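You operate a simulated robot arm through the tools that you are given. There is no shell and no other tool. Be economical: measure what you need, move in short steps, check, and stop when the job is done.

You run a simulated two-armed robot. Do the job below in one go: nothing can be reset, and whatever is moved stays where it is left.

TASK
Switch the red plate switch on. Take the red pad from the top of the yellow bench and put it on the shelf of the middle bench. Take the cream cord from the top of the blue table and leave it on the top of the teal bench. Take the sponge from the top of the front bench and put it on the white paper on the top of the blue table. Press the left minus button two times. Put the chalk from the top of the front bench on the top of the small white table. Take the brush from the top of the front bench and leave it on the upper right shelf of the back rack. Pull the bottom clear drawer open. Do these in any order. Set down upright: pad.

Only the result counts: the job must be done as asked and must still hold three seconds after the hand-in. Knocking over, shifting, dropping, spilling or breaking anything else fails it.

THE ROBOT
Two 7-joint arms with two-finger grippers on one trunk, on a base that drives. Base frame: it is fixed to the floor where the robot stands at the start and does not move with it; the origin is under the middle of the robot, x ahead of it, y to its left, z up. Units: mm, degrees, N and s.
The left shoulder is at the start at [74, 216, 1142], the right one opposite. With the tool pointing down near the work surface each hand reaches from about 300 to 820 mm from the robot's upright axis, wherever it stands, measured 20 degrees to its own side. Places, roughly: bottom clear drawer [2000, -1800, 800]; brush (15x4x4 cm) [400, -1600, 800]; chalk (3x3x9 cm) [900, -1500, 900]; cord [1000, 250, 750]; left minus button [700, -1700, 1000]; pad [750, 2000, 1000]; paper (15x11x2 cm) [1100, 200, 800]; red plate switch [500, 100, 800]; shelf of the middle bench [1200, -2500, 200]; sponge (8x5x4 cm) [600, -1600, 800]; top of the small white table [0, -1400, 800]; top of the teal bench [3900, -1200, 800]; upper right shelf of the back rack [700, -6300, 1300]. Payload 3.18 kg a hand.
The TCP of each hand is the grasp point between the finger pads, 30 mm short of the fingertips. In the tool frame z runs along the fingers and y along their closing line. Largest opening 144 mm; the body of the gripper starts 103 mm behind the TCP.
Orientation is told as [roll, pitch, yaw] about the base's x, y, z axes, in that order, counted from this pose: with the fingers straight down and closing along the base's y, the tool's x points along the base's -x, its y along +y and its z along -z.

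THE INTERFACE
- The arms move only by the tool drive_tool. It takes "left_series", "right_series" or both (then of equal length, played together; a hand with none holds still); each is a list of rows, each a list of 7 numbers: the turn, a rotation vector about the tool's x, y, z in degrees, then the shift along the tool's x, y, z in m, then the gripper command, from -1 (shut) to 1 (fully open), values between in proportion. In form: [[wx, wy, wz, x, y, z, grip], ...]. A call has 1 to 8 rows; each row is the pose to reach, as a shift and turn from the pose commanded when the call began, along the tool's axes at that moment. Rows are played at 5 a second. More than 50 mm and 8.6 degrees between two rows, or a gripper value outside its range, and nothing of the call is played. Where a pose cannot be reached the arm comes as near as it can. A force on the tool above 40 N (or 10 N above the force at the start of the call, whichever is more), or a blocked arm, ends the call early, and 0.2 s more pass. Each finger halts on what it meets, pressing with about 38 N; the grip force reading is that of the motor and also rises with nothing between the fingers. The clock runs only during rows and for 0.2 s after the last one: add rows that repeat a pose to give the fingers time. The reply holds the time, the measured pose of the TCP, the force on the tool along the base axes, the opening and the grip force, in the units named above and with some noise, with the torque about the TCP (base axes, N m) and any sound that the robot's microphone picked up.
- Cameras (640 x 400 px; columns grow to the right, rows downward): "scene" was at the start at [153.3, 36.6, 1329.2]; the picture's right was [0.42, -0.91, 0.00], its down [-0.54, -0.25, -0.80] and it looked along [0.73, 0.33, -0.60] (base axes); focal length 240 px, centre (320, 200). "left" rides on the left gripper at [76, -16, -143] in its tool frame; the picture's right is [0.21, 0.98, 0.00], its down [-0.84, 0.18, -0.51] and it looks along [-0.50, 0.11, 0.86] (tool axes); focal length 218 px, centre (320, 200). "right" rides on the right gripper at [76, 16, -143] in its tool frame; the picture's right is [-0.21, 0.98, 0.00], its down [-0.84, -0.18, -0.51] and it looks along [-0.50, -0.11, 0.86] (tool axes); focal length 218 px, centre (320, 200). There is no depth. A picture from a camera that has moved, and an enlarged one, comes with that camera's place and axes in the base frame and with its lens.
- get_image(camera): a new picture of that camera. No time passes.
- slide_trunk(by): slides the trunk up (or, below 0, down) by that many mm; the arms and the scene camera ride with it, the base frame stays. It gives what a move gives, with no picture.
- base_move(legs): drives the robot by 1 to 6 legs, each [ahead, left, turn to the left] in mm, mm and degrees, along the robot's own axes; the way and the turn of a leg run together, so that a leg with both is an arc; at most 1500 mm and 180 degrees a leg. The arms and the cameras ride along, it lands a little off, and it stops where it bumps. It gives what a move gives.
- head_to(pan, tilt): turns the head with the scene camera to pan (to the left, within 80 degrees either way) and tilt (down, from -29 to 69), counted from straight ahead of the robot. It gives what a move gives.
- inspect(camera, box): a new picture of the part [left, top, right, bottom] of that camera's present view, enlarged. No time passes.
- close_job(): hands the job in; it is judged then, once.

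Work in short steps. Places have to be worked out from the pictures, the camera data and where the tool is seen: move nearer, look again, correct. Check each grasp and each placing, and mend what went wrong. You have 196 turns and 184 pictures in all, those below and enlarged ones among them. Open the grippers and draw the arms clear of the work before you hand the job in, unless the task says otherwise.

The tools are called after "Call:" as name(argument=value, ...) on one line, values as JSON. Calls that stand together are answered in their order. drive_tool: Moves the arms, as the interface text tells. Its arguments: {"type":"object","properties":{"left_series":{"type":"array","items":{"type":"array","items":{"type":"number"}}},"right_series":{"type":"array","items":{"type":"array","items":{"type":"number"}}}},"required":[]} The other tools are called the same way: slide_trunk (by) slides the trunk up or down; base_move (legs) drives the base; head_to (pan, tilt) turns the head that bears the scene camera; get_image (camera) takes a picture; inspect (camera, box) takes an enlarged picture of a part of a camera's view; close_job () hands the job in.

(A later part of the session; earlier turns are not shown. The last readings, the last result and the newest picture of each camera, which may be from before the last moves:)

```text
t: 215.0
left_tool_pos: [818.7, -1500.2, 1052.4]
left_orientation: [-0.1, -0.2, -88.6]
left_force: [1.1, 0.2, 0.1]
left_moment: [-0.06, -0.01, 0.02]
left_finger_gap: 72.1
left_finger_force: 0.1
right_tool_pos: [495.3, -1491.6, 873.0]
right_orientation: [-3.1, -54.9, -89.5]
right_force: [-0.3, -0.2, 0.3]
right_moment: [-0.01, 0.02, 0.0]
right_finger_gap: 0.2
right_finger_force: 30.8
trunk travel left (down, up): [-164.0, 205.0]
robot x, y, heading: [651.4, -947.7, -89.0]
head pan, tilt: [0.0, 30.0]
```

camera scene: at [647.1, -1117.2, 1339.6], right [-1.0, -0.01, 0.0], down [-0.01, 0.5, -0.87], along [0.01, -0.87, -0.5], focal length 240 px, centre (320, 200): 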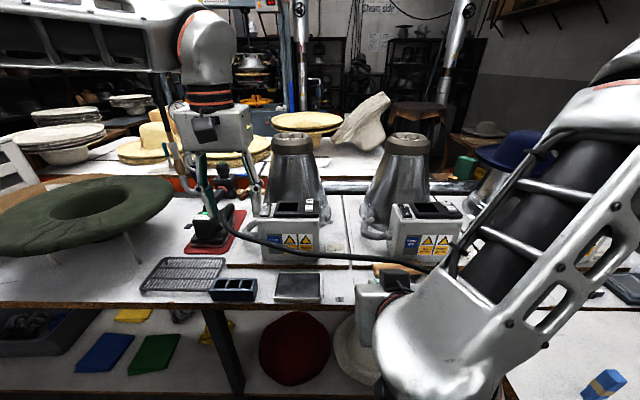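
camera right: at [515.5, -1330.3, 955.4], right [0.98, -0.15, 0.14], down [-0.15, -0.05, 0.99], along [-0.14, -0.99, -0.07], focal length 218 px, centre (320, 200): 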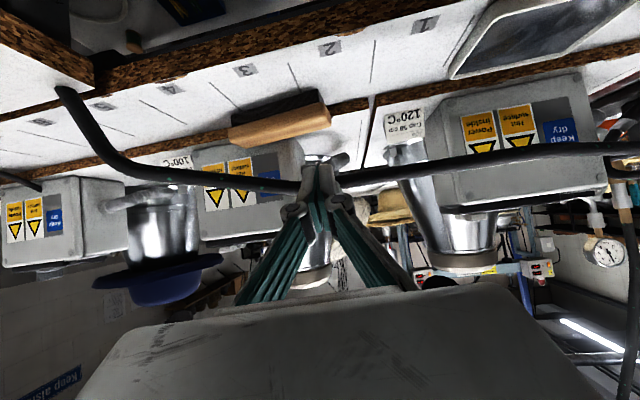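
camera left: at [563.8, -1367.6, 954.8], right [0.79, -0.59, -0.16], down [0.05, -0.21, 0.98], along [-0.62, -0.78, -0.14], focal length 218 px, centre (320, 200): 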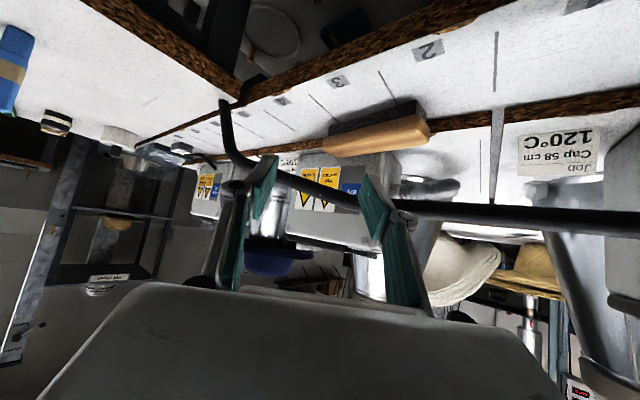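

Slide in horizontally above the brush's end, just clearing its top.

Call:
drive_tool(right_series=[[0, 0, 0, -0.015, -0.005, 0.022, -1], [0, 0, 0, -0.03, -0.01, 0.044, -1], [0, 0, 0, -0.045, -0.01, 0.066, -1], [0, 0, 0, -0.045, -0.01, 0.066, -1]])

Call:
get_image(camera="right")

```text
t: 216.0
left_tool_pos: [818.5, -1502.0, 1051.1]
left_orientation: [-0.1, -0.2, -88.7]
left_force: [-0.7, 0.6, -0.1]
left_moment: [-0.01, 0.04, 0.0]
left_finger_gap: 72.0
left_finger_force: 0.0
right_tool_pos: [483.4, -1572.0, 870.8]
right_orientation: [-3.3, -54.5, -89.2]
right_force: [0.8, 0.3, 0.7]
right_moment: [0.02, 0.02, -0.02]
right_finger_gap: 0.0
right_finger_force: 30.8
right hand out of reach, approached as far as the arm can: row 1, 2
trunk travel left (down, up): [-164.0, 205.0]
robot x, y, heading: [646.5, -949.2, -89.3]
head pan, tilt: [0.0, 30.0]
```

```text
59 pictures are left
camera right: at [504.4, -1411.2, 891.0], right [0.98, -0.16, 0.14], down [-0.15, -0.07, 0.99], along [-0.14, -0.99, -0.09], focal length 218 px, centre (320, 200)
```

right: 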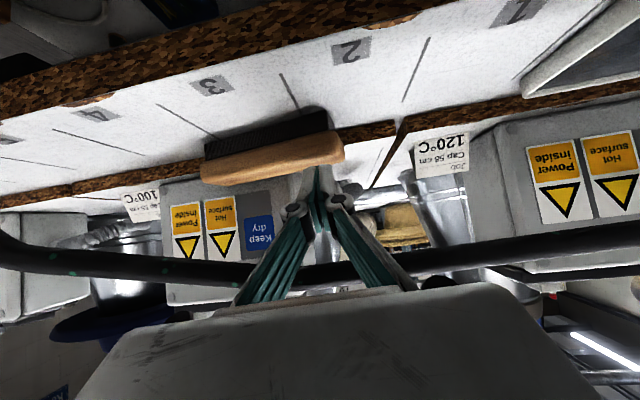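

Tips are over the brush's +x end. Press down ~10 mm gently and read the force.

Call:
drive_tool(right_series=[[0, 0, 0, 0.004, 0, 0.003, -1], [0, 0, 0, 0.008, 0, 0.006, -1], [0, 0, 0, 0.008, 0, 0.006, -1]])

```text
t: 216.8
left_tool_pos: [818.3, -1503.7, 1051.3]
left_orientation: [-0.1, -0.2, -88.6]
left_force: [-0.5, 0.6, 0.4]
left_moment: [0.01, -0.02, 0.03]
left_finger_gap: 72.0
left_finger_force: 0.1
right_tool_pos: [488.0, -1573.6, 865.4]
right_orientation: [-3.3, -54.4, -89.4]
right_force: [0.6, 0.0, 0.0]
right_moment: [0.02, 0.02, 0.02]
right_finger_gap: 0.2
right_finger_force: 30.5
right hand out of reach, approached as far as the arm can: row 1, 2, 3
trunk travel left (down, up): [-164.0, 205.0]
robot x, y, heading: [648.6, -950.8, -89.3]
head pan, tilt: [0.0, 30.0]
```

Use the trunk for the last bit: lower it by 12 mm.

Call:
slide_trunk(by=-12)

```text
t: 217.2
left_tool_pos: [818.9, -1502.4, 1040.6]
left_orientation: [0.1, 0.1, -88.8]
left_force: [-0.5, -0.2, 0.5]
left_moment: [-0.02, -0.05, 0.01]
left_finger_gap: 71.9
left_finger_force: 0.1
right_tool_pos: [489.3, -1578.2, 863.7]
right_orientation: [-3.0, -55.4, -90.0]
right_force: [1.5, -0.3, 13.2]
right_moment: [-0.15, -0.02, -0.09]
right_finger_gap: 5.9
right_finger_force: 30.4
trunk travel left (down, up): [-157.0, 212.0]
robot x, y, heading: [651.4, -947.2, -89.3]
head pan, tilt: [0.0, 30.0]
stopped: the force on the tool passed its limit at 46 N (the readings are from after the stop); the commanded pose is now the measured one
```

Pressing with 13 N. Tow it forward by backing the base 60 mm.

Call:
base_move(legs=[[-60, 0, 0]])

Call:
get_image(camera="right")

```text
t: 218.2
left_tool_pos: [819.1, -1445.1, 1041.3]
left_orientation: [0.0, 0.1, -88.7]
left_force: [0.2, 0.2, 0.0]
left_moment: [-0.01, 0.02, 0.0]
left_finger_gap: 71.6
left_finger_force: 0.1
right_tool_pos: [487.6, -1517.4, 861.8]
right_orientation: [-3.1, -55.1, -89.7]
right_force: [-0.1, 0.1, 0.2]
right_moment: [0.03, 0.0, -0.02]
right_finger_gap: 0.2
right_finger_force: 31.1
trunk travel left (down, up): [-157.0, 212.0]
robot x, y, heading: [648.1, -890.1, -89.6]
head pan, tilt: [0.0, 30.0]
```

```text
58 pictures are left
camera right: at [509.6, -1356.4, 880.1], right [0.98, -0.16, 0.14], down [-0.15, -0.06, 0.99], along [-0.15, -0.99, -0.08], focal length 218 px, centre (320, 200)
```

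right: 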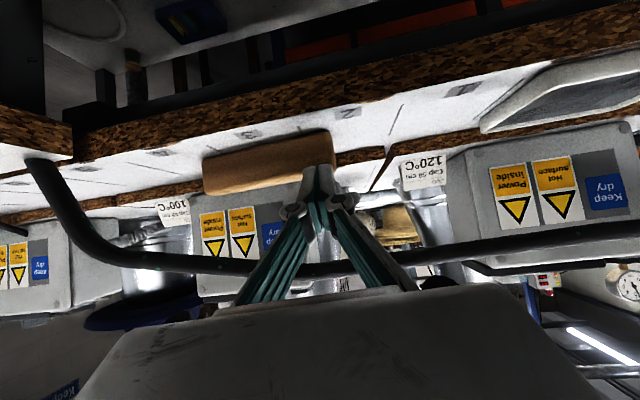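

The brush moved ~20 mm and rolled onto its side; friction towing works in part. Repeat with contact farther back: trunk up 15, base ahead 68, trunk down.

Call:
slide_trunk(by=15)

Call:
base_move(legs=[[68, 0, 0]])

Call:
slide_trunk(by=-25)

Call:
get_image(camera="right")

```text
t: 218.8
left_tool_pos: [818.0, -1446.5, 1053.3]
left_orientation: [0.0, 0.2, -88.7]
left_force: [-0.4, -1.0, -0.7]
left_moment: [0.05, 0.04, -0.02]
left_finger_gap: 72.0
left_finger_force: 0.1
right_tool_pos: [488.1, -1517.8, 875.8]
right_orientation: [-3.1, -54.8, -89.7]
right_force: [0.0, 0.1, 0.3]
right_moment: [0.01, 0.01, -0.01]
right_finger_gap: 0.1
right_finger_force: 30.6
trunk travel left (down, up): [-172.0, 197.0]
robot x, y, heading: [645.8, -891.1, -89.2]
head pan, tilt: [0.0, 30.0]
```

```text
t: 219.8
left_tool_pos: [819.7, -1514.3, 1056.6]
left_orientation: [0.0, 0.1, -88.6]
left_force: [1.3, -0.2, -1.0]
left_moment: [0.02, 0.02, -0.01]
left_finger_gap: 71.9
left_finger_force: 0.1
right_tool_pos: [489.6, -1588.0, 876.9]
right_orientation: [-3.1, -54.9, -89.7]
right_force: [0.3, 0.1, -0.7]
right_moment: [-0.01, 0.03, 0.01]
right_finger_gap: 0.2
right_finger_force: 30.5
trunk travel left (down, up): [-172.0, 197.0]
robot x, y, heading: [649.1, -957.2, -89.1]
head pan, tilt: [0.0, 30.0]
```

```text
t: 220.5
left_tool_pos: [818.9, -1511.8, 1033.8]
left_orientation: [0.1, -0.1, -88.7]
left_force: [0.1, 0.3, 1.0]
left_moment: [-0.06, -0.02, 0.02]
left_finger_gap: 72.1
left_finger_force: 0.1
right_tool_pos: [489.3, -1584.9, 852.4]
right_orientation: [-3.2, -54.9, -89.7]
right_force: [-0.5, 0.3, 1.3]
right_moment: [0.02, 0.02, -0.01]
right_finger_gap: 0.3
right_finger_force: 31.0
trunk travel left (down, up): [-147.0, 222.0]
robot x, y, heading: [646.0, -962.4, -89.4]
head pan, tilt: [0.0, 30.0]
```

```text
57 pictures are left
camera right: at [510.5, -1423.1, 871.0], right [0.98, -0.16, 0.14], down [-0.15, -0.06, 0.99], along [-0.15, -0.99, -0.09], focal length 218 px, centre (320, 200)
```

right: 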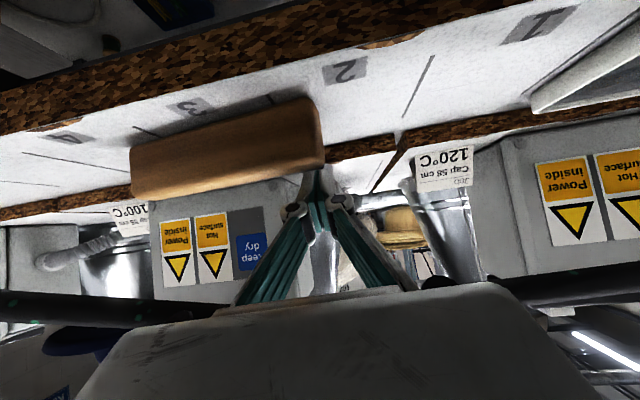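

The tips are now just behind/over the brush's back edge. Lower 6 mm and tow again.

Call:
slide_trunk(by=-6)

Call:
base_move(legs=[[-75, 0, 0]])

Call:
get_image(camera="right")

```text
t: 221.1
left_tool_pos: [818.5, -1512.7, 1025.1]
left_orientation: [0.0, 0.1, -88.7]
left_force: [0.4, 0.2, -0.9]
left_moment: [0.03, -0.03, -0.02]
left_finger_gap: 71.8
left_finger_force: 0.2
right_tool_pos: [488.7, -1586.2, 845.3]
right_orientation: [-3.2, -54.9, -89.7]
right_force: [-0.2, -0.5, -0.5]
right_moment: [0.0, -0.03, 0.01]
right_finger_gap: 0.2
right_finger_force: 30.8
trunk travel left (down, up): [-141.0, 228.0]
robot x, y, heading: [650.0, -959.1, -89.2]
head pan, tilt: [0.0, 30.0]
```

```text
t: 222.1
left_tool_pos: [818.1, -1437.6, 1025.9]
left_orientation: [-0.1, 0.1, -88.6]
left_force: [0.3, 0.7, 0.1]
left_moment: [-0.02, 0.01, 0.03]
left_finger_gap: 72.0
left_finger_force: 0.1
right_tool_pos: [488.2, -1509.2, 846.1]
right_orientation: [-3.1, -54.9, -89.6]
right_force: [-0.8, -0.5, 0.6]
right_moment: [0.0, 0.0, -0.01]
right_finger_gap: 0.1
right_finger_force: 30.1
trunk travel left (down, up): [-141.0, 228.0]
robot x, y, heading: [645.5, -887.6, -89.0]
head pan, tilt: [0.0, 30.0]
```

```text
56 pictures are left
camera right: at [510.3, -1349.6, 864.6], right [0.98, -0.16, 0.14], down [-0.15, -0.06, 0.99], along [-0.15, -0.99, -0.09], focal length 218 px, centre (320, 200)
```

right: 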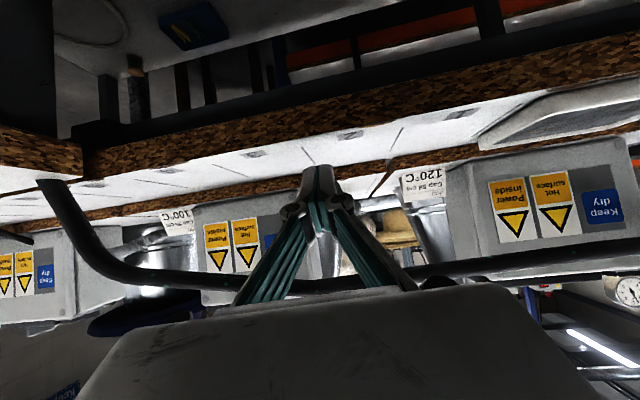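

The brush is out of this view; look around with the head camera.

Call:
get_image(camera="scene")

Call:
get_image(camera="left")

```text
55 pictures are left
camera scene: at [647.7, -1126.5, 1248.3], right [-1.0, -0.01, 0.0], down [-0.01, 0.5, -0.87], along [0.01, -0.87, -0.5], focal length 240 px, centre (320, 200)
```

scene: 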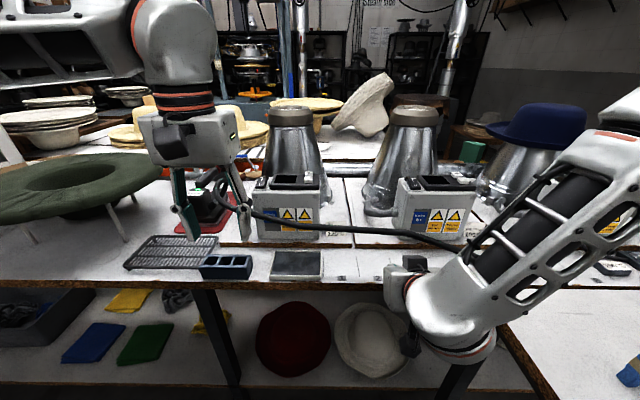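

```text
54 pictures are left
camera left: at [801.0, -1360.9, 1168.7], right [0.97, 0.23, 0.0], down [0.2, -0.84, 0.51], along [0.12, -0.49, -0.86], focal length 218 px, centre (320, 200)
```

left: 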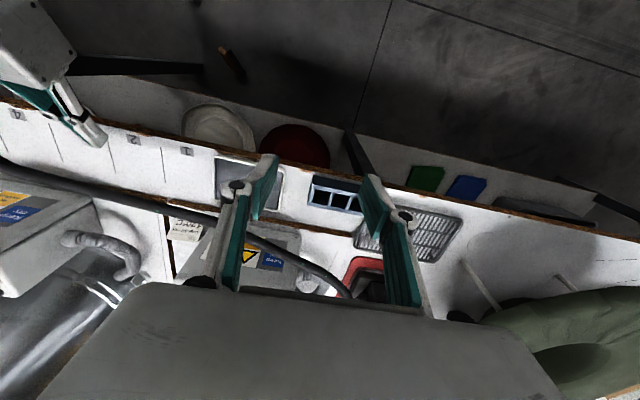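

The brush slid off the bench edge onto the floor, near [418, -1415, 20], lying diagonally. I'll pick it up from there. First back off, bring the right hand vertical and the left hand in and up.

Call:
base_move(legs=[[-150, 0, 0]])

Call:
drive_tool(left_series=[[0, 0, 0, 0.025, 0, -0.015, 0], [0, 0, 0, 0.05, 0, -0.03, 0], [0, 0, 0, 0.075, 0, -0.045, 0], [0, 0, 0, 0.1, 0, -0.06, 0], [0, 0, 0, 0.125, 0, -0.075, 0], [0, 0, 0, 0.15, 0, -0.09, 0], [0, 0, 0, 0.175, 0, -0.105, 0], [0, 0, 0, 0.2, 0, -0.12, 0]], right_series=[[0, 7, 0, 0, 0, 0, -1], [0, 14, 0, 0, 0, 0, -0.5], [0, 21, 0, 0, 0, 0, 0], [0, 28, 0, 0, 0, 0, 0], [0, 35, 0, 0, 0, 0, 0], [0, 42, 0, 0, 0, 0, 0], [0, 49, 0, 0, 0, 0, 0], [0, 55, 0, 0, 0, 0, 0]])

Call:
head_to(pan=-15, tilt=55)

Call:
get_image(camera="scene")

```text
t: 223.5
left_tool_pos: [816.6, -1287.8, 1024.5]
left_orientation: [-0.1, 0.1, -88.6]
left_force: [-0.1, 0.0, -0.6]
left_moment: [-0.04, -0.03, -0.02]
left_finger_gap: 71.7
left_finger_force: 0.1
right_tool_pos: [486.3, -1360.9, 846.0]
right_orientation: [-3.2, -54.9, -89.8]
right_force: [0.3, -0.2, 0.3]
right_moment: [-0.01, 0.0, 0.02]
right_finger_gap: 0.0
right_finger_force: 30.4
trunk travel left (down, up): [-141.0, 228.0]
robot x, y, heading: [644.9, -736.1, -89.2]
head pan, tilt: [0.0, 30.0]
```

```text
t: 225.3
left_tool_pos: [811.7, -1088.8, 1144.9]
left_orientation: [0.1, 0.1, -88.6]
left_force: [-0.1, 0.2, 0.6]
left_moment: [-0.01, 0.03, -0.01]
left_finger_gap: 72.1
left_finger_force: 0.0
right_tool_pos: [486.4, -1361.9, 844.9]
right_orientation: [-1.8, 0.1, -92.2]
right_force: [-1.0, 0.0, 0.1]
right_moment: [0.01, 0.02, -0.02]
right_finger_gap: 72.0
right_finger_force: 0.1
trunk travel left (down, up): [-141.0, 228.0]
robot x, y, heading: [648.3, -734.2, -89.3]
head pan, tilt: [0.0, 30.0]
```

```text
t: 226.2
left_tool_pos: [811.1, -1089.0, 1145.1]
left_orientation: [0.1, 0.1, -88.7]
left_force: [0.7, 0.2, 0.3]
left_moment: [0.01, -0.02, 0.0]
left_finger_gap: 72.0
left_finger_force: 0.0
right_tool_pos: [486.5, -1362.3, 845.0]
right_orientation: [-1.8, 0.0, -92.4]
right_force: [0.3, 0.6, -1.0]
right_moment: [-0.04, 0.03, 0.0]
right_finger_gap: 72.1
right_finger_force: 0.1
trunk travel left (down, up): [-141.0, 228.0]
robot x, y, heading: [650.1, -736.5, -89.1]
head pan, tilt: [-15.0, 55.0]
```

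```text
53 pictures are left
camera scene: at [626.9, -957.2, 1212.3], right [-0.97, 0.25, 0.0], down [0.2, 0.79, -0.57], along [-0.14, -0.56, -0.82], focal length 240 px, centre (320, 200)
```

scene: 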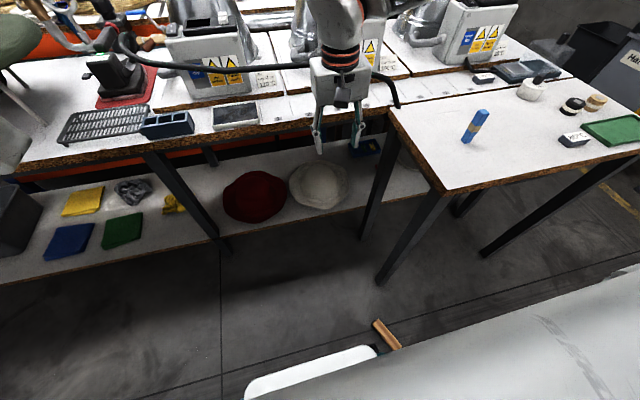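

The brush came to rest on the floor around [319, -1008], lying along (−0.45, 0.89). Reposition the base so that it is ~340 mm ahead of the right hand's side.

Call:
base_move(legs=[[-75, -199, 0]])

Call:
drive_tool(right_series=[[0, 0, -4, 0.035, 0.003, 0.02, 0.2], [0, 0, -8, 0.07, 0.006, 0.04, 0.3], [0, 0, -12, 0.105, 0.01, 0.06, 0.3], [0, 0, -16, 0.14, 0.014, 0.08, 0.3], [0, 0, -20, 0.175, 0.018, 0.1, 0.3], [0, 0, -24, 0.21, 0.02, 0.12, 0.3], [0, 0, -27, 0.245, 0.024, 0.14, 0.3], [0, 0, -29, 0.28, 0.028, 0.16, 0.3]])

Call:
get_image(camera="right")

```text
t: 228.6
left_tool_pos: [608.2, -1017.1, 1145.3]
left_orientation: [-0.1, 0.1, -88.6]
left_force: [-0.8, -0.1, -0.1]
left_moment: [-0.01, -0.05, -0.03]
left_finger_gap: 72.1
left_finger_force: 0.1
right_tool_pos: [282.9, -1289.1, 845.7]
right_orientation: [-1.8, 0.1, -92.3]
right_force: [-0.8, -0.5, -0.3]
right_moment: [-0.03, 0.02, 0.01]
right_finger_gap: 72.0
right_finger_force: 0.1
trunk travel left (down, up): [-141.0, 228.0]
robot x, y, heading: [444.6, -660.0, -89.4]
head pan, tilt: [-15.0, 55.0]
```

```text
t: 229.2
left_tool_pos: [607.3, -1015.3, 1146.5]
left_orientation: [0.0, -0.1, -88.8]
left_force: [0.0, 0.2, -0.2]
left_moment: [0.01, -0.01, 0.01]
left_finger_gap: 71.8
left_finger_force: 0.1
right_tool_pos: [290.6, -1229.8, 817.3]
right_orientation: [-1.8, -0.9, -85.1]
right_force: [-8.0, 7.1, 17.7]
right_moment: [0.2, 1.06, -0.33]
right_finger_gap: 106.1
right_finger_force: 7.5
trunk travel left (down, up): [-141.0, 228.0]
robot x, y, heading: [444.2, -662.2, -89.2]
head pan, tilt: [-15.0, 55.0]
stopped in row 3 (right hand): the force on the tool passed its limit at 45 N (the readings are from after the stop); the commanded pose is now the measured one
```

```text
52 pictures are left
camera right: at [302.6, -1148.5, 958.5], right [0.99, -0.12, -0.03], down [-0.09, -0.85, 0.53], along [-0.09, -0.52, -0.85], focal length 218 px, centre (320, 200)
```

right: 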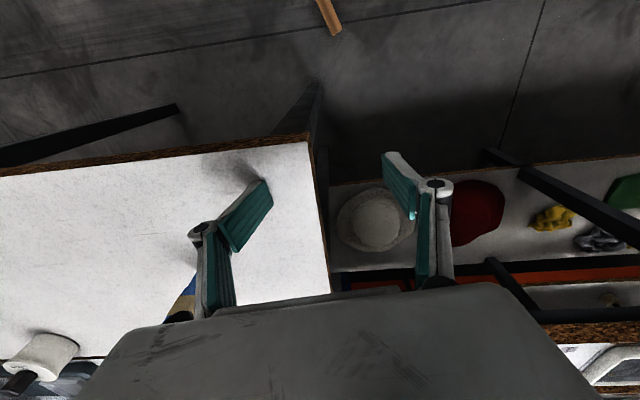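

A finger touched the white table's edge as it descended. Lift straight up, then pull back clear of the table.

Call:
drive_tool(right_series=[[0, 0, 0, 0, 0, -0.03, 0.2], [0, 0, 0, 0, 0, -0.06, 0.2], [0, 0, 0, 0.045, 0, -0.06, 0.2], [0, 0, 0, 0.09, 0, -0.06, 0.2], [0, 0, 0, 0.135, 0, -0.06, 0.2], [0, 0, -4, 0.18, 0, -0.06, 0.2], [0, 0, -8, 0.215, 0, -0.06, 0.2]])

Call:
get_image(camera="scene")

```text
t: 230.8
left_tool_pos: [608.6, -1017.4, 1143.4]
left_orientation: [-0.1, 0.1, -88.6]
left_force: [-0.3, 0.2, 0.0]
left_moment: [-0.03, -0.03, 0.03]
left_finger_gap: 72.0
left_finger_force: 0.0
right_tool_pos: [279.4, -1024.9, 874.3]
right_orientation: [-1.8, -0.2, -76.8]
right_force: [0.6, -0.1, 0.1]
right_moment: [0.01, 0.02, 0.0]
right_finger_gap: 86.3
right_finger_force: 0.1
right hand out of reach, approached as far as the arm can: row 7
trunk travel left (down, up): [-141.0, 228.0]
robot x, y, heading: [442.3, -663.4, -89.5]
head pan, tilt: [-15.0, 55.0]
```

```text
51 pictures are left
camera scene: at [424.9, -884.8, 1212.3], right [-0.97, 0.25, 0.0], down [0.2, 0.79, -0.57], along [-0.14, -0.56, -0.82], focal length 240 px, centre (320, 200)
```

scene: 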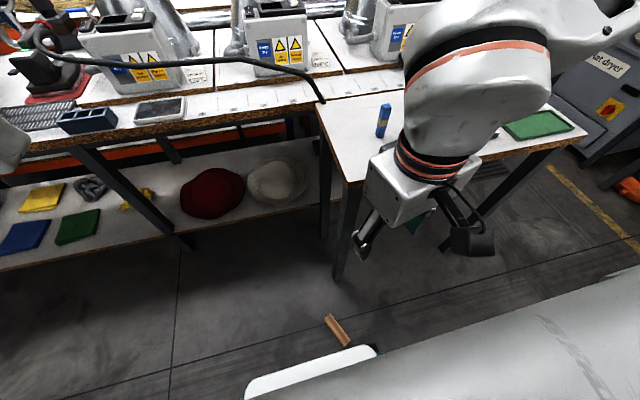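

Chalk is still standing; brush at [318, -1005]. Lower the trunk fully for the floor pick.

Call:
slide_trunk(by=-139)

Call:
drive_tool(right_series=[[0, 0, -3, 0, 0.005, 0.04, 0.2], [0, 0, -6, 0, 0.01, 0.085, 0.2], [0, 0, -9, 0, 0.015, 0.13, 0.2], [0, 0, -12, 0, 0.02, 0.175, 0.2], [0, 0, -13, 0, 0.025, 0.22, 0.2], [0, 0, -13, 0, 0.03, 0.265, 0.2], [0, 0, -13, 0, 0.035, 0.31, 0.2]])

Call:
get_image(camera="right")

```text
t: 232.4
left_tool_pos: [609.2, -1017.3, 1006.9]
left_orientation: [-0.1, 0.0, -88.6]
left_force: [0.8, 0.1, -0.4]
left_moment: [-0.03, 0.02, -0.02]
left_finger_gap: 71.7
left_finger_force: 0.0
right_tool_pos: [279.2, -989.4, 635.5]
right_orientation: [5.0, 27.7, -75.2]
right_force: [0.6, 0.4, -0.6]
right_moment: [-0.01, 0.0, -0.03]
right_finger_gap: 86.6
right_finger_force: 0.0
trunk travel left (down, up): [-2.0, 367.0]
robot x, y, heading: [446.3, -662.5, -89.4]
head pan, tilt: [-15.0, 55.0]
```

```text
t: 233.3
left_tool_pos: [613.0, -1005.3, 1011.8]
left_orientation: [-0.5, -0.9, -89.1]
left_force: [0.8, -0.2, 0.9]
left_moment: [0.07, 0.08, 0.01]
left_finger_gap: 72.1
left_finger_force: 0.0
right_tool_pos: [289.6, -999.3, 546.3]
right_orientation: [3.8, 14.8, -68.8]
right_force: [0.3, -0.5, 0.1]
right_moment: [0.04, 0.03, 0.03]
right_finger_gap: 86.4
right_finger_force: 0.0
right hand out of reach, approached as far as the arm can: row 1, 2
trunk travel left (down, up): [-2.0, 367.0]
robot x, y, heading: [440.5, -664.0, -90.0]
head pan, tilt: [-15.0, 55.0]
stopped in row 4 (right hand): the arm was blocked; the commanded pose is now the measured one
```

```text
50 pictures are left
camera right: at [280.6, -960.7, 704.2], right [0.99, 0.15, 0.01], down [0.14, -0.95, 0.26], along [0.05, -0.26, -0.97], focal length 218 px, centre (320, 200)
```

right: 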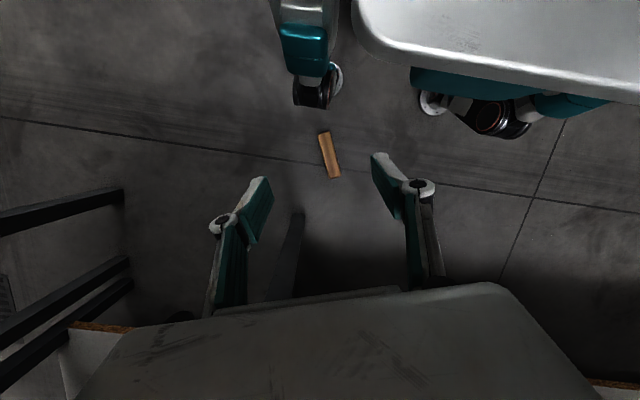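

The arm was blocked; look at the scene to see what it meets.

Call:
get_image(camera="scene")

```text
49 pictures are left
camera scene: at [430.8, -1005.3, 1041.5], right [-0.97, 0.26, 0.01], down [0.2, 0.78, -0.59], along [-0.15, -0.57, -0.81], focal length 240 px, centre (320, 200)
```

scene: 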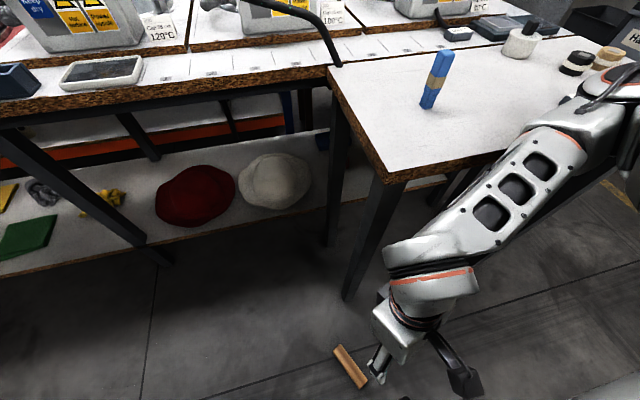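

The elbow is at the white table's edge. Raise the trunk, back off, and approach the brush facing −x instead, with the elbow over open floor.

Call:
slide_trunk(by=140)

Call:
base_move(legs=[[-150, 0, 0]])

Call:
get_image(camera="scene")

```text
t: 235.0
left_tool_pos: [604.7, -1020.2, 1144.3]
left_orientation: [0.1, 0.3, -89.0]
left_force: [-0.2, -0.9, 0.0]
left_moment: [0.05, 0.02, 0.0]
left_finger_gap: 71.7
left_finger_force: 0.1
right_tool_pos: [284.9, -994.5, 672.6]
right_orientation: [5.3, 17.3, -67.8]
right_force: [0.4, 0.2, 0.6]
right_moment: [0.03, 0.01, 0.0]
right_finger_gap: 86.3
right_finger_force: 0.0
trunk travel left (down, up): [-142.0, 227.0]
robot x, y, heading: [444.7, -661.9, -89.8]
head pan, tilt: [-15.0, 55.0]
```

```text
t: 236.4
left_tool_pos: [603.5, -867.7, 1145.6]
left_orientation: [0.0, 0.1, -89.0]
left_force: [-0.1, 0.2, 0.1]
left_moment: [-0.04, 0.03, -0.02]
left_finger_gap: 71.9
left_finger_force: 0.0
right_tool_pos: [284.4, -842.8, 674.8]
right_orientation: [5.3, 17.0, -67.8]
right_force: [0.4, 0.0, 0.8]
right_moment: [-0.02, 0.01, 0.02]
right_finger_gap: 86.5
right_finger_force: 0.0
trunk travel left (down, up): [-142.0, 227.0]
robot x, y, heading: [440.8, -512.6, -89.6]
head pan, tilt: [-15.0, 55.0]
```

```text
48 pictures are left
camera scene: at [420.0, -732.9, 1213.5], right [-0.97, 0.25, 0.0], down [0.21, 0.79, -0.57], along [-0.15, -0.56, -0.82], focal length 240 px, centre (320, 200)
```

scene: 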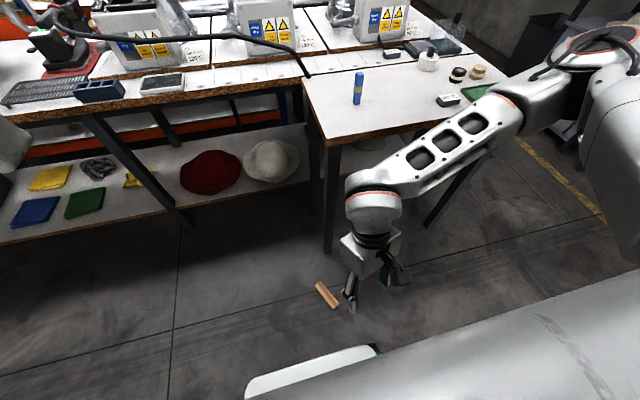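

From this distance (brush ~495 mm ahead) the lowered, leaning trunk should reach it with a straighter arm. Lower the trunk again.

Call:
slide_trunk(by=-140)

Call:
drive_tool(right_series=[[0, -3, 0, -0.04, 0.005, 0, 0.2], [0, -6, 0, -0.08, 0.01, 0, 0.2], [0, -9, 0, -0.12, 0.015, 0.02, 0.2], [0, -12, 0, -0.14, 0.02, 0.06, 0.2], [0, -15, 0, -0.15, 0.02, 0.1, 0.2], [0, -17, 0, -0.15, 0.02, 0.14, 0.2]])

Call:
get_image(camera="right")

```text
t: 237.5
left_tool_pos: [604.0, -876.8, 1037.7]
left_orientation: [-0.1, 2.0, -88.9]
left_force: [-0.1, 0.0, 0.2]
left_moment: [-0.09, 0.03, 0.0]
left_finger_gap: 71.9
left_finger_force: 0.0
right_tool_pos: [287.5, -834.9, 570.3]
right_orientation: [6.6, 18.8, -67.2]
right_force: [7.6, -2.7, 15.9]
right_moment: [0.47, -0.7, -0.36]
right_finger_gap: 99.9
right_finger_force: 8.1
trunk travel left (down, up): [-41.0, 328.0]
robot x, y, heading: [442.2, -515.5, -89.4]
head pan, tilt: [-15.0, 55.0]
stopped: the force on the tool passed its limit at 45 N (the readings are from after the stop); the commanded pose is now the measured one
```

```text
t: 238.9
left_tool_pos: [602.8, -876.4, 1040.2]
left_orientation: [-0.1, 1.9, -89.0]
left_force: [0.2, -0.5, 0.3]
left_moment: [-0.03, 0.0, 0.03]
left_finger_gap: 71.9
left_finger_force: 0.2
right_tool_pos: [356.3, -911.0, 391.9]
right_orientation: [6.1, 1.9, -69.1]
right_force: [-0.6, 0.5, -0.6]
right_moment: [0.01, -0.02, -0.01]
right_finger_gap: 86.5
right_finger_force: 0.0
trunk travel left (down, up): [-41.0, 328.0]
robot x, y, heading: [443.5, -513.8, -89.4]
head pan, tilt: [-15.0, 55.0]
```

```text
47 pictures are left
camera right: at [330.4, -842.9, 537.6], right [0.98, 0.15, 0.1], down [0.09, -0.89, 0.46], along [0.15, -0.44, -0.88], focal length 218 px, centre (320, 200)
```

right: 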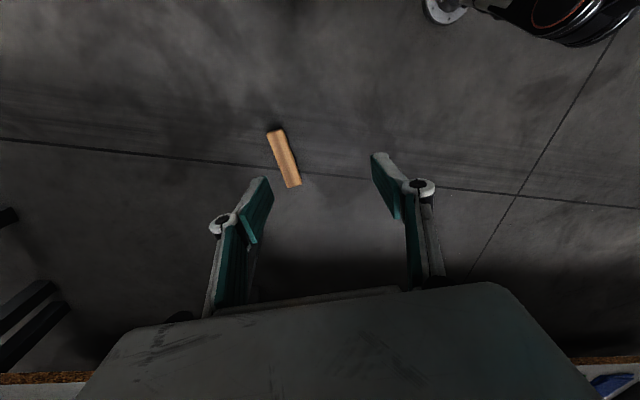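

Clear of the base now; brush at [316, -1003]. Level the hand, align it across the brush and descend halfway.

Call:
drive_tool(right_series=[[2, -0.5, -2, -0.012, -0.012, 0.02, 0.2], [4, -1, -3, -0.024, -0.024, 0.05, 0.2], [6, -2, -5.5, -0.036, -0.036, 0.08, 0.2], [6, -2, -5.5, -0.048, -0.048, 0.115, 0.2], [6, -2, -5.5, -0.06, -0.06, 0.15, 0.2], [6, -2, -5.5, -0.072, -0.07, 0.19, 0.2]])

Call:
get_image(camera="right")

```text
t: 240.3
left_tool_pos: [602.6, -876.9, 1037.9]
left_orientation: [0.0, 1.9, -89.1]
left_force: [0.5, -0.3, -0.9]
left_moment: [0.03, -0.02, 0.02]
left_finger_gap: 72.0
left_finger_force: 0.0
right_tool_pos: [333.7, -989.6, 192.3]
right_orientation: [0.2, -0.3, -63.7]
right_force: [-1.2, 0.5, 0.2]
right_moment: [0.0, 0.0, -0.03]
right_finger_gap: 86.3
right_finger_force: 0.1
trunk travel left (down, up): [-41.0, 328.0]
robot x, y, heading: [439.1, -515.3, -89.7]
head pan, tilt: [-15.0, 55.0]
```

```text
46 pictures are left
camera right: at [312.2, -912.3, 335.2], right [0.97, 0.25, 0.0], down [0.21, -0.83, 0.51], along [0.13, -0.49, -0.86], focal length 218 px, centre (320, 200)
```

right: 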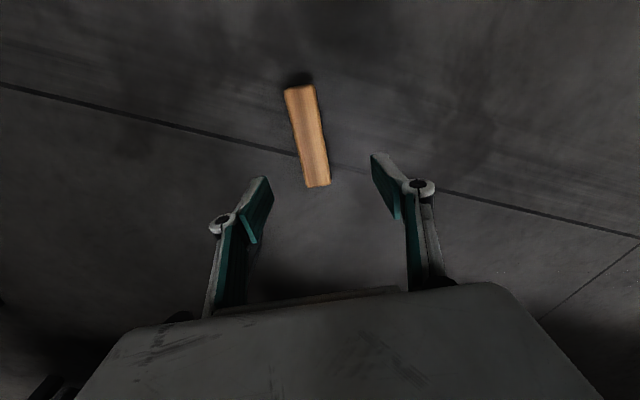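

Centre ≈[318, -998]. Correct 18 mm sideways and descend to ~40 mm above the floor, then close.

Call:
drive_tool(right_series=[[0, 0, 1, 0, -0.006, 0.035, 0.2], [0, 0, 2, 0, -0.012, 0.07, 0.2], [0, 0, 3, 0, -0.018, 0.105, 0.2], [0, 0, 3, 0, -0.018, 0.13, 0.2], [0, 0, 3, 0, -0.018, 0.15, 0.2], [0, 0, 3, 0, -0.018, 0.15, -0.3], [0, 0, 3, 0, -0.018, 0.15, -0.8], [0, 0, 3, 0, -0.018, 0.15, -0.8]])

Call:
get_image(camera="right")

```text
t: 242.1
left_tool_pos: [603.6, -875.5, 1039.1]
left_orientation: [-0.2, 1.9, -89.0]
left_force: [0.5, -0.2, 0.2]
left_moment: [0.0, 0.03, -0.01]
left_finger_gap: 71.8
left_finger_force: 0.0
right_tool_pos: [305.0, -994.3, 75.9]
right_orientation: [0.3, -0.4, -66.6]
right_force: [0.7, 0.0, 0.2]
right_moment: [0.03, -0.05, 0.01]
right_finger_gap: 14.5
right_finger_force: 0.1
right hand out of reach, approached as far as the arm can: row 4, 5, 6, 7, 8
trunk travel left (down, up): [-41.0, 328.0]
robot x, y, heading: [444.0, -511.4, -89.7]
head pan, tilt: [-15.0, 55.0]
```

```text
45 pictures are left
camera right: at [288.0, -915.5, 217.8], right [0.98, 0.2, 0.0], down [0.17, -0.84, 0.51], along [0.1, -0.5, -0.86], focal length 218 px, centre (320, 200)
```

right: 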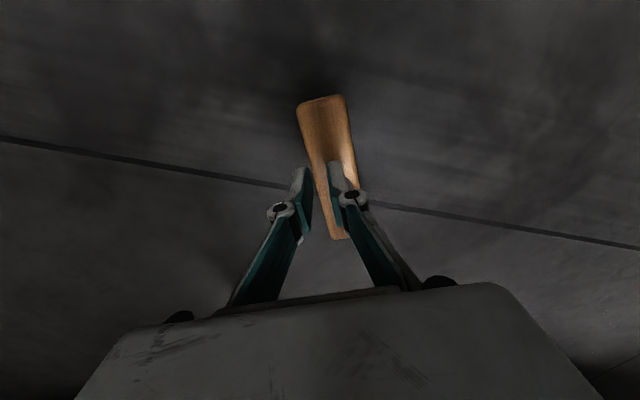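

Out of reach by ~35 mm. Open and lift slightly, then use the remaining trunk travel.

Call:
drive_tool(right_series=[[0, 0, 0, 0, 0, -0.045, -0.3], [0, 0, 0, 0, 0, -0.05, 0.2], [0, 0, 0, 0, 0, -0.05, 0.2]])

Call:
slide_trunk(by=-40)

```text
t: 242.9
left_tool_pos: [603.9, -876.7, 1038.3]
left_orientation: [0.0, 1.9, -88.9]
left_force: [0.9, -0.9, 0.8]
left_moment: [0.0, -0.03, 0.02]
left_finger_gap: 72.1
left_finger_force: 0.0
right_tool_pos: [305.5, -994.4, 124.7]
right_orientation: [0.2, -0.3, -66.6]
right_force: [0.2, -0.1, 0.1]
right_moment: [0.03, 0.04, 0.03]
right_finger_gap: 86.2
right_finger_force: 0.0
trunk travel left (down, up): [-41.0, 328.0]
robot x, y, heading: [441.3, -512.7, -89.8]
head pan, tilt: [-15.0, 55.0]
```

```text
t: 243.7
left_tool_pos: [603.6, -875.4, 998.9]
left_orientation: [0.0, 1.7, -89.0]
left_force: [-0.5, 0.9, -0.3]
left_moment: [-0.06, 0.0, 0.0]
left_finger_gap: 72.0
left_finger_force: 0.0
right_tool_pos: [304.3, -995.1, 86.3]
right_orientation: [0.1, -0.5, -66.7]
right_force: [-0.9, -0.4, -0.3]
right_moment: [-0.01, 0.03, -0.03]
right_finger_gap: 86.3
right_finger_force: 0.0
trunk travel left (down, up): [-1.0, 368.0]
robot x, y, heading: [440.4, -512.3, -89.6]
head pan, tilt: [-15.0, 55.0]
```

Call:
drive_tool(right_series=[[0, 0, 0, -0.005, 0.005, 0.015, 0.2], [0, 0, 0, -0.0097, 0.0099, 0.03, 0.2], [0, 0, 0, -0.0097, 0.0099, 0.044, 0.2], [0, 0, 0, -0.0097, 0.0099, 0.046, 0.2], [0, 0, 0, -0.0097, 0.0099, 0.046, -0.3], [0, 0, 0, -0.0097, 0.0099, 0.046, -0.8], [0, 0, 0, -0.0097, 0.0099, 0.046, -0.8]])

Call:
get_image(camera="right")

```text
t: 245.3
left_tool_pos: [602.4, -876.6, 999.2]
left_orientation: [0.0, 1.9, -88.9]
left_force: [0.0, -0.6, 0.3]
left_moment: [0.0, 0.02, 0.01]
left_finger_gap: 72.1
left_finger_force: 0.0
right_tool_pos: [317.9, -998.5, 38.7]
right_orientation: [0.2, -0.3, -66.7]
right_force: [-0.4, 0.4, 1.8]
right_moment: [0.01, -0.04, 0.04]
right_finger_gap: 38.6
right_finger_force: 38.5
trunk travel left (down, up): [-1.0, 368.0]
robot x, y, heading: [437.0, -511.3, -89.8]
head pan, tilt: [-15.0, 55.0]
```

```text
44 pictures are left
camera right: at [300.5, -919.8, 181.4], right [0.98, 0.2, 0.0], down [0.17, -0.84, 0.51], along [0.1, -0.5, -0.86], focal length 218 px, centre (320, 200)
```

right: 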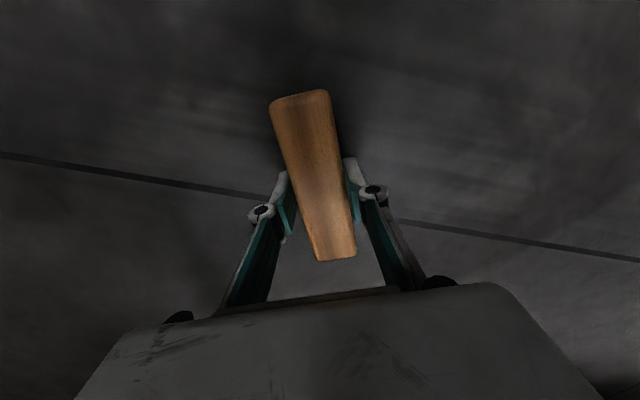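

Brush gripped (38.6 mm). Lift it and raise the trunk.

Call:
drive_tool(right_series=[[0, 0, 0, 0, 0, -0.04, -0.8], [0, 0, 0, 0, 0, -0.085, -0.8], [0, 0, 0, 0, 0, -0.13, -0.8], [0, 0, 0, 0, 0, -0.175, -0.8], [0, 0, 0, 0, 0, -0.22, -0.8], [0, 0, 0, 0, 0, -0.265, -0.8], [0, 0, 0, 0, 0, -0.31, -0.8], [0, 0, 0, 0, 0, -0.35, -0.8]])

Call:
slide_trunk(by=223)

```text
t: 247.1
left_tool_pos: [603.2, -876.1, 999.5]
left_orientation: [0.0, 1.9, -89.0]
left_force: [-0.1, 0.7, 0.5]
left_moment: [0.01, 0.01, -0.01]
left_finger_gap: 71.9
left_finger_force: 0.1
right_tool_pos: [316.3, -997.6, 390.8]
right_orientation: [0.2, -0.5, -66.6]
right_force: [-0.3, 0.2, -1.0]
right_moment: [0.0, -0.01, 0.02]
right_finger_gap: 38.6
right_finger_force: 38.1
trunk travel left (down, up): [-1.0, 368.0]
robot x, y, heading: [439.6, -511.1, -89.7]
head pan, tilt: [-15.0, 55.0]
```

```text
t: 249.5
left_tool_pos: [602.0, -877.2, 1220.8]
left_orientation: [-0.1, 1.8, -89.0]
left_force: [-0.7, -0.7, -1.2]
left_moment: [0.02, 0.01, 0.01]
left_finger_gap: 71.9
left_finger_force: 0.1
right_tool_pos: [316.8, -996.2, 611.9]
right_orientation: [0.1, -0.1, -66.7]
right_force: [-0.3, 0.1, -0.8]
right_moment: [0.0, -0.02, 0.0]
right_finger_gap: 38.7
right_finger_force: 37.5
trunk travel left (down, up): [-224.0, 145.0]
robot x, y, heading: [439.3, -512.3, -89.7]
head pan, tilt: [-15.0, 55.0]
```

Call:
drive_tool(right_series=[[0, 0, 3, 0, 0, -0.05, -0.8], [0, 0, 6, 0, 0, -0.1, -0.8], [0, 0, 9, 0, 0, -0.15, -0.8], [0, 0, 12, 0, 0, -0.2, -0.8], [0, 0, 15, 0, 0, -0.25, -0.8], [0, 0, 18, 0, 0, -0.3, -0.8], [0, 0, 21, 0, 0, -0.35, -0.8], [0, 0, 23, 0, 0, -0.4, -0.8]])

Call:
base_move(legs=[[0, 0, -90], [800, 0, 0], [0, 0, -90], [1000, 0, 0]])

Call:
head_to(pan=0, tilt=20)

Call:
get_image(camera="scene")

```text
t: 251.3
left_tool_pos: [602.7, -875.9, 1221.2]
left_orientation: [-0.1, 1.9, -88.9]
left_force: [-0.2, 0.1, -0.6]
left_moment: [-0.01, 0.03, 0.05]
left_finger_gap: 72.0
left_finger_force: 0.0
right_tool_pos: [313.2, -992.6, 1013.9]
right_orientation: [0.3, -0.1, -89.7]
right_force: [-0.4, 1.0, -1.3]
right_moment: [-0.02, 0.02, -0.01]
right_finger_gap: 38.5
right_finger_force: 38.2
trunk travel left (down, up): [-224.0, 145.0]
robot x, y, heading: [441.4, -507.9, -89.8]
head pan, tilt: [-15.0, 55.0]
```

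```text
t: 268.1
left_tool_pos: [-523.5, 858.6, 1220.8]
left_orientation: [0.0, 1.9, 90.9]
left_force: [-0.2, 0.1, -0.5]
left_moment: [-0.04, 0.01, -0.01]
left_finger_gap: 72.0
left_finger_force: 0.1
right_tool_pos: [-235.6, 977.7, 1012.6]
right_orientation: [0.3, -0.2, 90.2]
right_force: [0.1, 1.4, -1.5]
right_moment: [0.0, -0.01, -0.02]
right_finger_gap: 38.6
right_finger_force: 38.2
trunk travel left (down, up): [-224.0, 145.0]
robot x, y, heading: [-361.7, 496.5, 90.0]
head pan, tilt: [-15.0, 55.0]
```

```text
t: 269.1
left_tool_pos: [-524.6, 859.2, 1221.3]
left_orientation: [-0.1, 1.9, 90.9]
left_force: [-0.5, -0.4, -0.8]
left_moment: [0.03, -0.03, 0.01]
left_finger_gap: 72.0
left_finger_force: 0.2
right_tool_pos: [-235.1, 977.6, 1013.0]
right_orientation: [0.3, -0.3, 90.2]
right_force: [-0.4, 0.0, -1.0]
right_moment: [-0.06, 0.02, 0.02]
right_finger_gap: 38.6
right_finger_force: 37.8
trunk travel left (down, up): [-224.0, 145.0]
robot x, y, heading: [-358.3, 498.7, 90.2]
head pan, tilt: [0.0, 20.0]
```

```text
43 pictures are left
camera scene: at [-365.7, 666.5, 1355.1], right [1.0, 0.0, 0.0], down [0.0, -0.34, -0.94], along [0.0, 0.94, -0.34], focal length 240 px, centre (320, 200)
```

scene: 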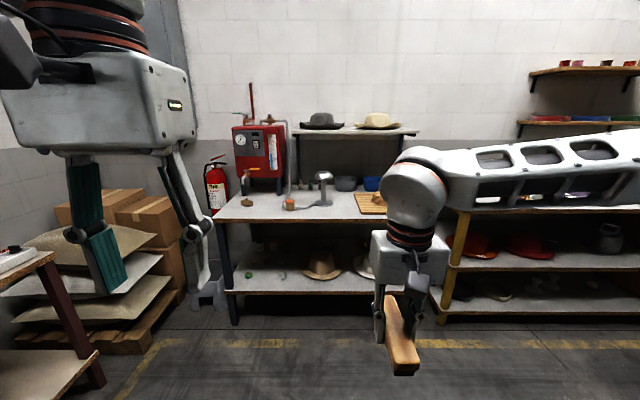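

The brush is held. Now to the yellow bench: drive ahead and then sideways along the aisle.

Call:
base_move(legs=[[555, 0, 0], [0, -960, 0]])

Call:
head_to(pan=15, tilt=30)

Call:
get_image(camera="scene")

```text
t: 276.5
left_tool_pos: [-72.2, 1417.5, 1221.7]
left_orientation: [0.0, 1.9, 90.2]
left_force: [0.0, 0.1, -0.2]
left_moment: [-0.02, -0.01, 0.01]
left_finger_gap: 72.2
left_finger_force: 0.0
right_tool_pos: [218.7, 1534.3, 1012.8]
right_orientation: [0.3, -0.3, 89.7]
right_force: [0.3, -0.2, -1.1]
right_moment: [0.0, -0.02, 0.01]
right_finger_gap: 38.9
right_finger_force: 37.8
trunk travel left (down, up): [-224.0, 145.0]
robot x, y, heading: [90.4, 1049.8, 89.6]
head pan, tilt: [0.0, 20.0]
stopped in leg 2: the robot was blocked; the commanded pose is now the measured one
```

```text
t: 277.3
left_tool_pos: [-72.0, 1418.1, 1221.7]
left_orientation: [0.0, 2.0, 90.4]
left_force: [0.5, 0.0, -1.1]
left_moment: [0.0, 0.02, -0.02]
left_finger_gap: 72.0
left_finger_force: 0.1
right_tool_pos: [218.7, 1534.8, 1013.0]
right_orientation: [0.3, -0.3, 89.7]
right_force: [0.3, -0.3, -0.4]
right_moment: [-0.01, -0.01, -0.01]
right_finger_gap: 38.7
right_finger_force: 38.4
trunk travel left (down, up): [-224.0, 145.0]
robot x, y, heading: [86.9, 1052.7, 89.6]
head pan, tilt: [15.0, 30.0]
```

```text
42 pictures are left
camera scene: at [61.0, 1217.2, 1339.2], right [0.97, 0.25, 0.0], down [0.13, -0.48, -0.87], along [-0.22, 0.84, -0.5], focal length 240 px, centre (320, 200)
```

scene: 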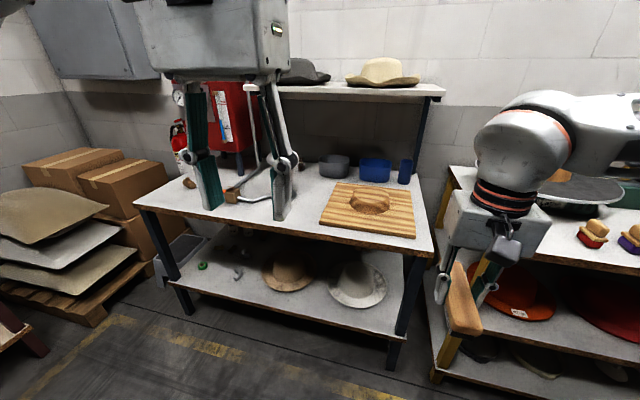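

The base touched the blue table's corner. Step back left, go further ahead, then slide right.

Call:
base_move(legs=[[0, 40, 0], [190, 0, 0]])

Call:
base_move(legs=[[0, -540, 0]])

Call:
head_to(pan=-5, tilt=30)

Call:
get_image(camera="scene")

```text
t: 279.5
left_tool_pos: [-111.2, 1604.9, 1221.6]
left_orientation: [0.0, 1.9, 90.3]
left_force: [0.6, -0.1, -0.2]
left_moment: [-0.04, 0.02, 0.0]
left_finger_gap: 72.1
left_finger_force: 0.1
right_tool_pos: [178.7, 1720.5, 1013.3]
right_orientation: [0.4, -0.2, 89.8]
right_force: [-0.3, 0.8, -1.7]
right_moment: [0.01, 0.0, -0.01]
right_finger_gap: 38.9
right_finger_force: 37.8
trunk travel left (down, up): [-224.0, 145.0]
robot x, y, heading: [45.7, 1238.0, 89.6]
head pan, tilt: [15.0, 30.0]
```

```text
t: 284.7
left_tool_pos: [431.3, 1601.9, 1221.7]
left_orientation: [0.0, 1.9, 89.9]
left_force: [0.0, 0.7, 0.1]
left_moment: [0.02, 0.01, -0.02]
left_finger_gap: 72.0
left_finger_force: 0.0
right_tool_pos: [723.5, 1715.8, 1012.4]
right_orientation: [0.3, -0.2, 89.3]
right_force: [0.2, -0.2, -0.6]
right_moment: [-0.02, -0.04, 0.01]
right_finger_gap: 38.5
right_finger_force: 37.5
trunk travel left (down, up): [-224.0, 145.0]
robot x, y, heading: [590.6, 1238.0, 89.3]
head pan, tilt: [15.0, 30.0]
```

```text
t: 285.5
left_tool_pos: [430.6, 1601.0, 1221.6]
left_orientation: [0.0, 1.9, 89.9]
left_force: [0.0, 1.2, -0.4]
left_moment: [0.0, -0.02, 0.0]
left_finger_gap: 71.8
left_finger_force: 0.1
right_tool_pos: [723.0, 1716.2, 1012.5]
right_orientation: [0.3, -0.3, 89.4]
right_force: [-0.6, 0.4, -1.5]
right_moment: [-0.02, 0.01, 0.02]
right_finger_gap: 38.9
right_finger_force: 38.2
trunk travel left (down, up): [-224.0, 145.0]
robot x, y, heading: [586.0, 1233.3, 89.4]
head pan, tilt: [-5.0, 30.0]
```

```text
41 pictures are left
camera scene: at [593.9, 1403.2, 1339.2], right [1.0, -0.1, 0.0], down [-0.05, -0.5, -0.87], along [0.09, 0.86, -0.5], focal length 240 px, centre (320, 200)
```

scene: 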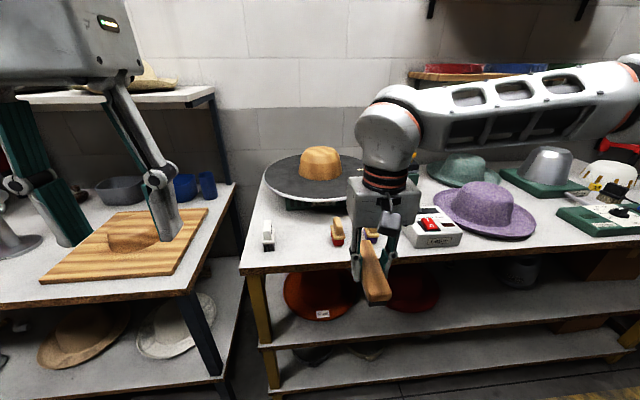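

Call:
inspect(camera="scene", box=[240, 195, 400, 275])

```text
4.00 times, centred on (320, 235) of scene
camera zoom: at [593.9, 1403.2, 1339.2], right [1.0, -0.1, 0.0], down [-0.05, -0.5, -0.87], along [0.09, 0.86, -0.5], focal length 958 px, centre (320, 60)
```

zoom: 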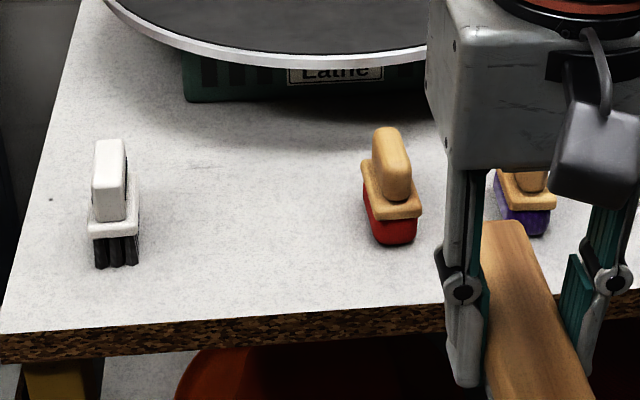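

The red pad (red base, wooden handle) is near [699, 1910]. Move the base right so the left hand faces it, then bring the left hand over the bench.

Call:
base_move(legs=[[0, -262, 0]])

Call:
drive_tool(left_series=[[0, 0, 0, -0.04, 0, 0.005, 0], [0, 0, 0, -0.08, 0, 0.01, 0], [0, 0, 0, -0.12, 0, 0.02, 0], [0, 0, 0, -0.16, 0, 0.03, 0], [0, 0, 0, -0.2, 0, 0.04, 0]])

Call:
get_image(camera="left")

Call:
get_image(camera="scene")

```text
t: 288.4
left_tool_pos: [692.8, 1598.4, 1221.4]
left_orientation: [0.1, 1.9, 89.9]
left_force: [-0.1, -0.1, 0.7]
left_moment: [0.0, 0.0, 0.01]
left_finger_gap: 72.1
left_finger_force: 0.0
right_tool_pos: [984.4, 1712.1, 1013.3]
right_orientation: [0.3, -0.2, 89.3]
right_force: [0.8, 0.1, 0.0]
right_moment: [0.05, 0.01, -0.01]
right_finger_gap: 38.4
right_finger_force: 37.8
trunk travel left (down, up): [-224.0, 145.0]
robot x, y, heading: [843.7, 1229.7, 89.2]
head pan, tilt: [-5.0, 30.0]
```

```text
t: 289.6
left_tool_pos: [692.7, 1798.4, 1175.1]
left_orientation: [0.1, 1.9, 89.9]
left_force: [-0.2, 1.1, 0.7]
left_moment: [-0.08, 0.01, 0.02]
left_finger_gap: 72.0
left_finger_force: 0.0
right_tool_pos: [983.5, 1714.1, 1014.2]
right_orientation: [0.3, -0.2, 89.2]
right_force: [0.0, -0.1, -1.4]
right_moment: [-0.05, 0.03, 0.04]
right_finger_gap: 38.3
right_finger_force: 38.4
trunk travel left (down, up): [-224.0, 145.0]
robot x, y, heading: [847.5, 1231.0, 89.4]
head pan, tilt: [-5.0, 30.0]
```

```text
39 pictures are left
camera left: at [709.2, 1727.8, 1321.0], right [-0.98, -0.21, 0.01], down [-0.18, 0.86, 0.48], along [-0.11, 0.47, -0.88], focal length 218 px, centre (320, 200)
```

left: 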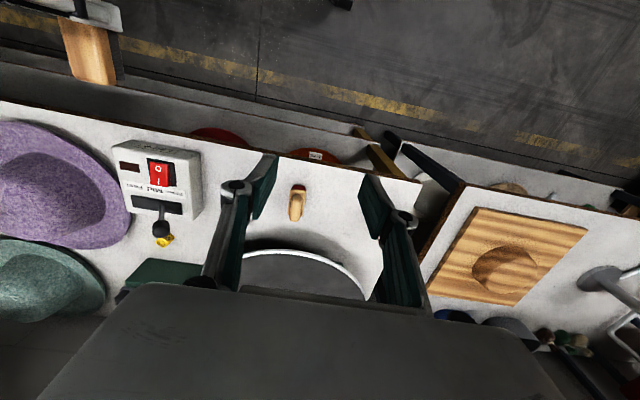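

```text
38 pictures are left
camera scene: at [855.4, 1400.9, 1338.9], right [0.99, -0.1, 0.0], down [-0.05, -0.5, -0.87], along [0.09, 0.86, -0.5], focal length 240 px, centre (320, 200)
```

scene: 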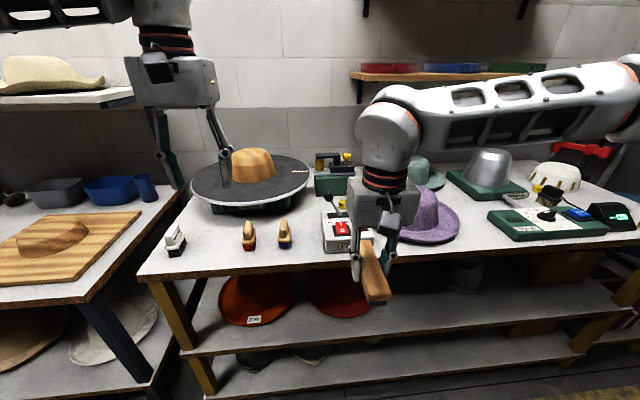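

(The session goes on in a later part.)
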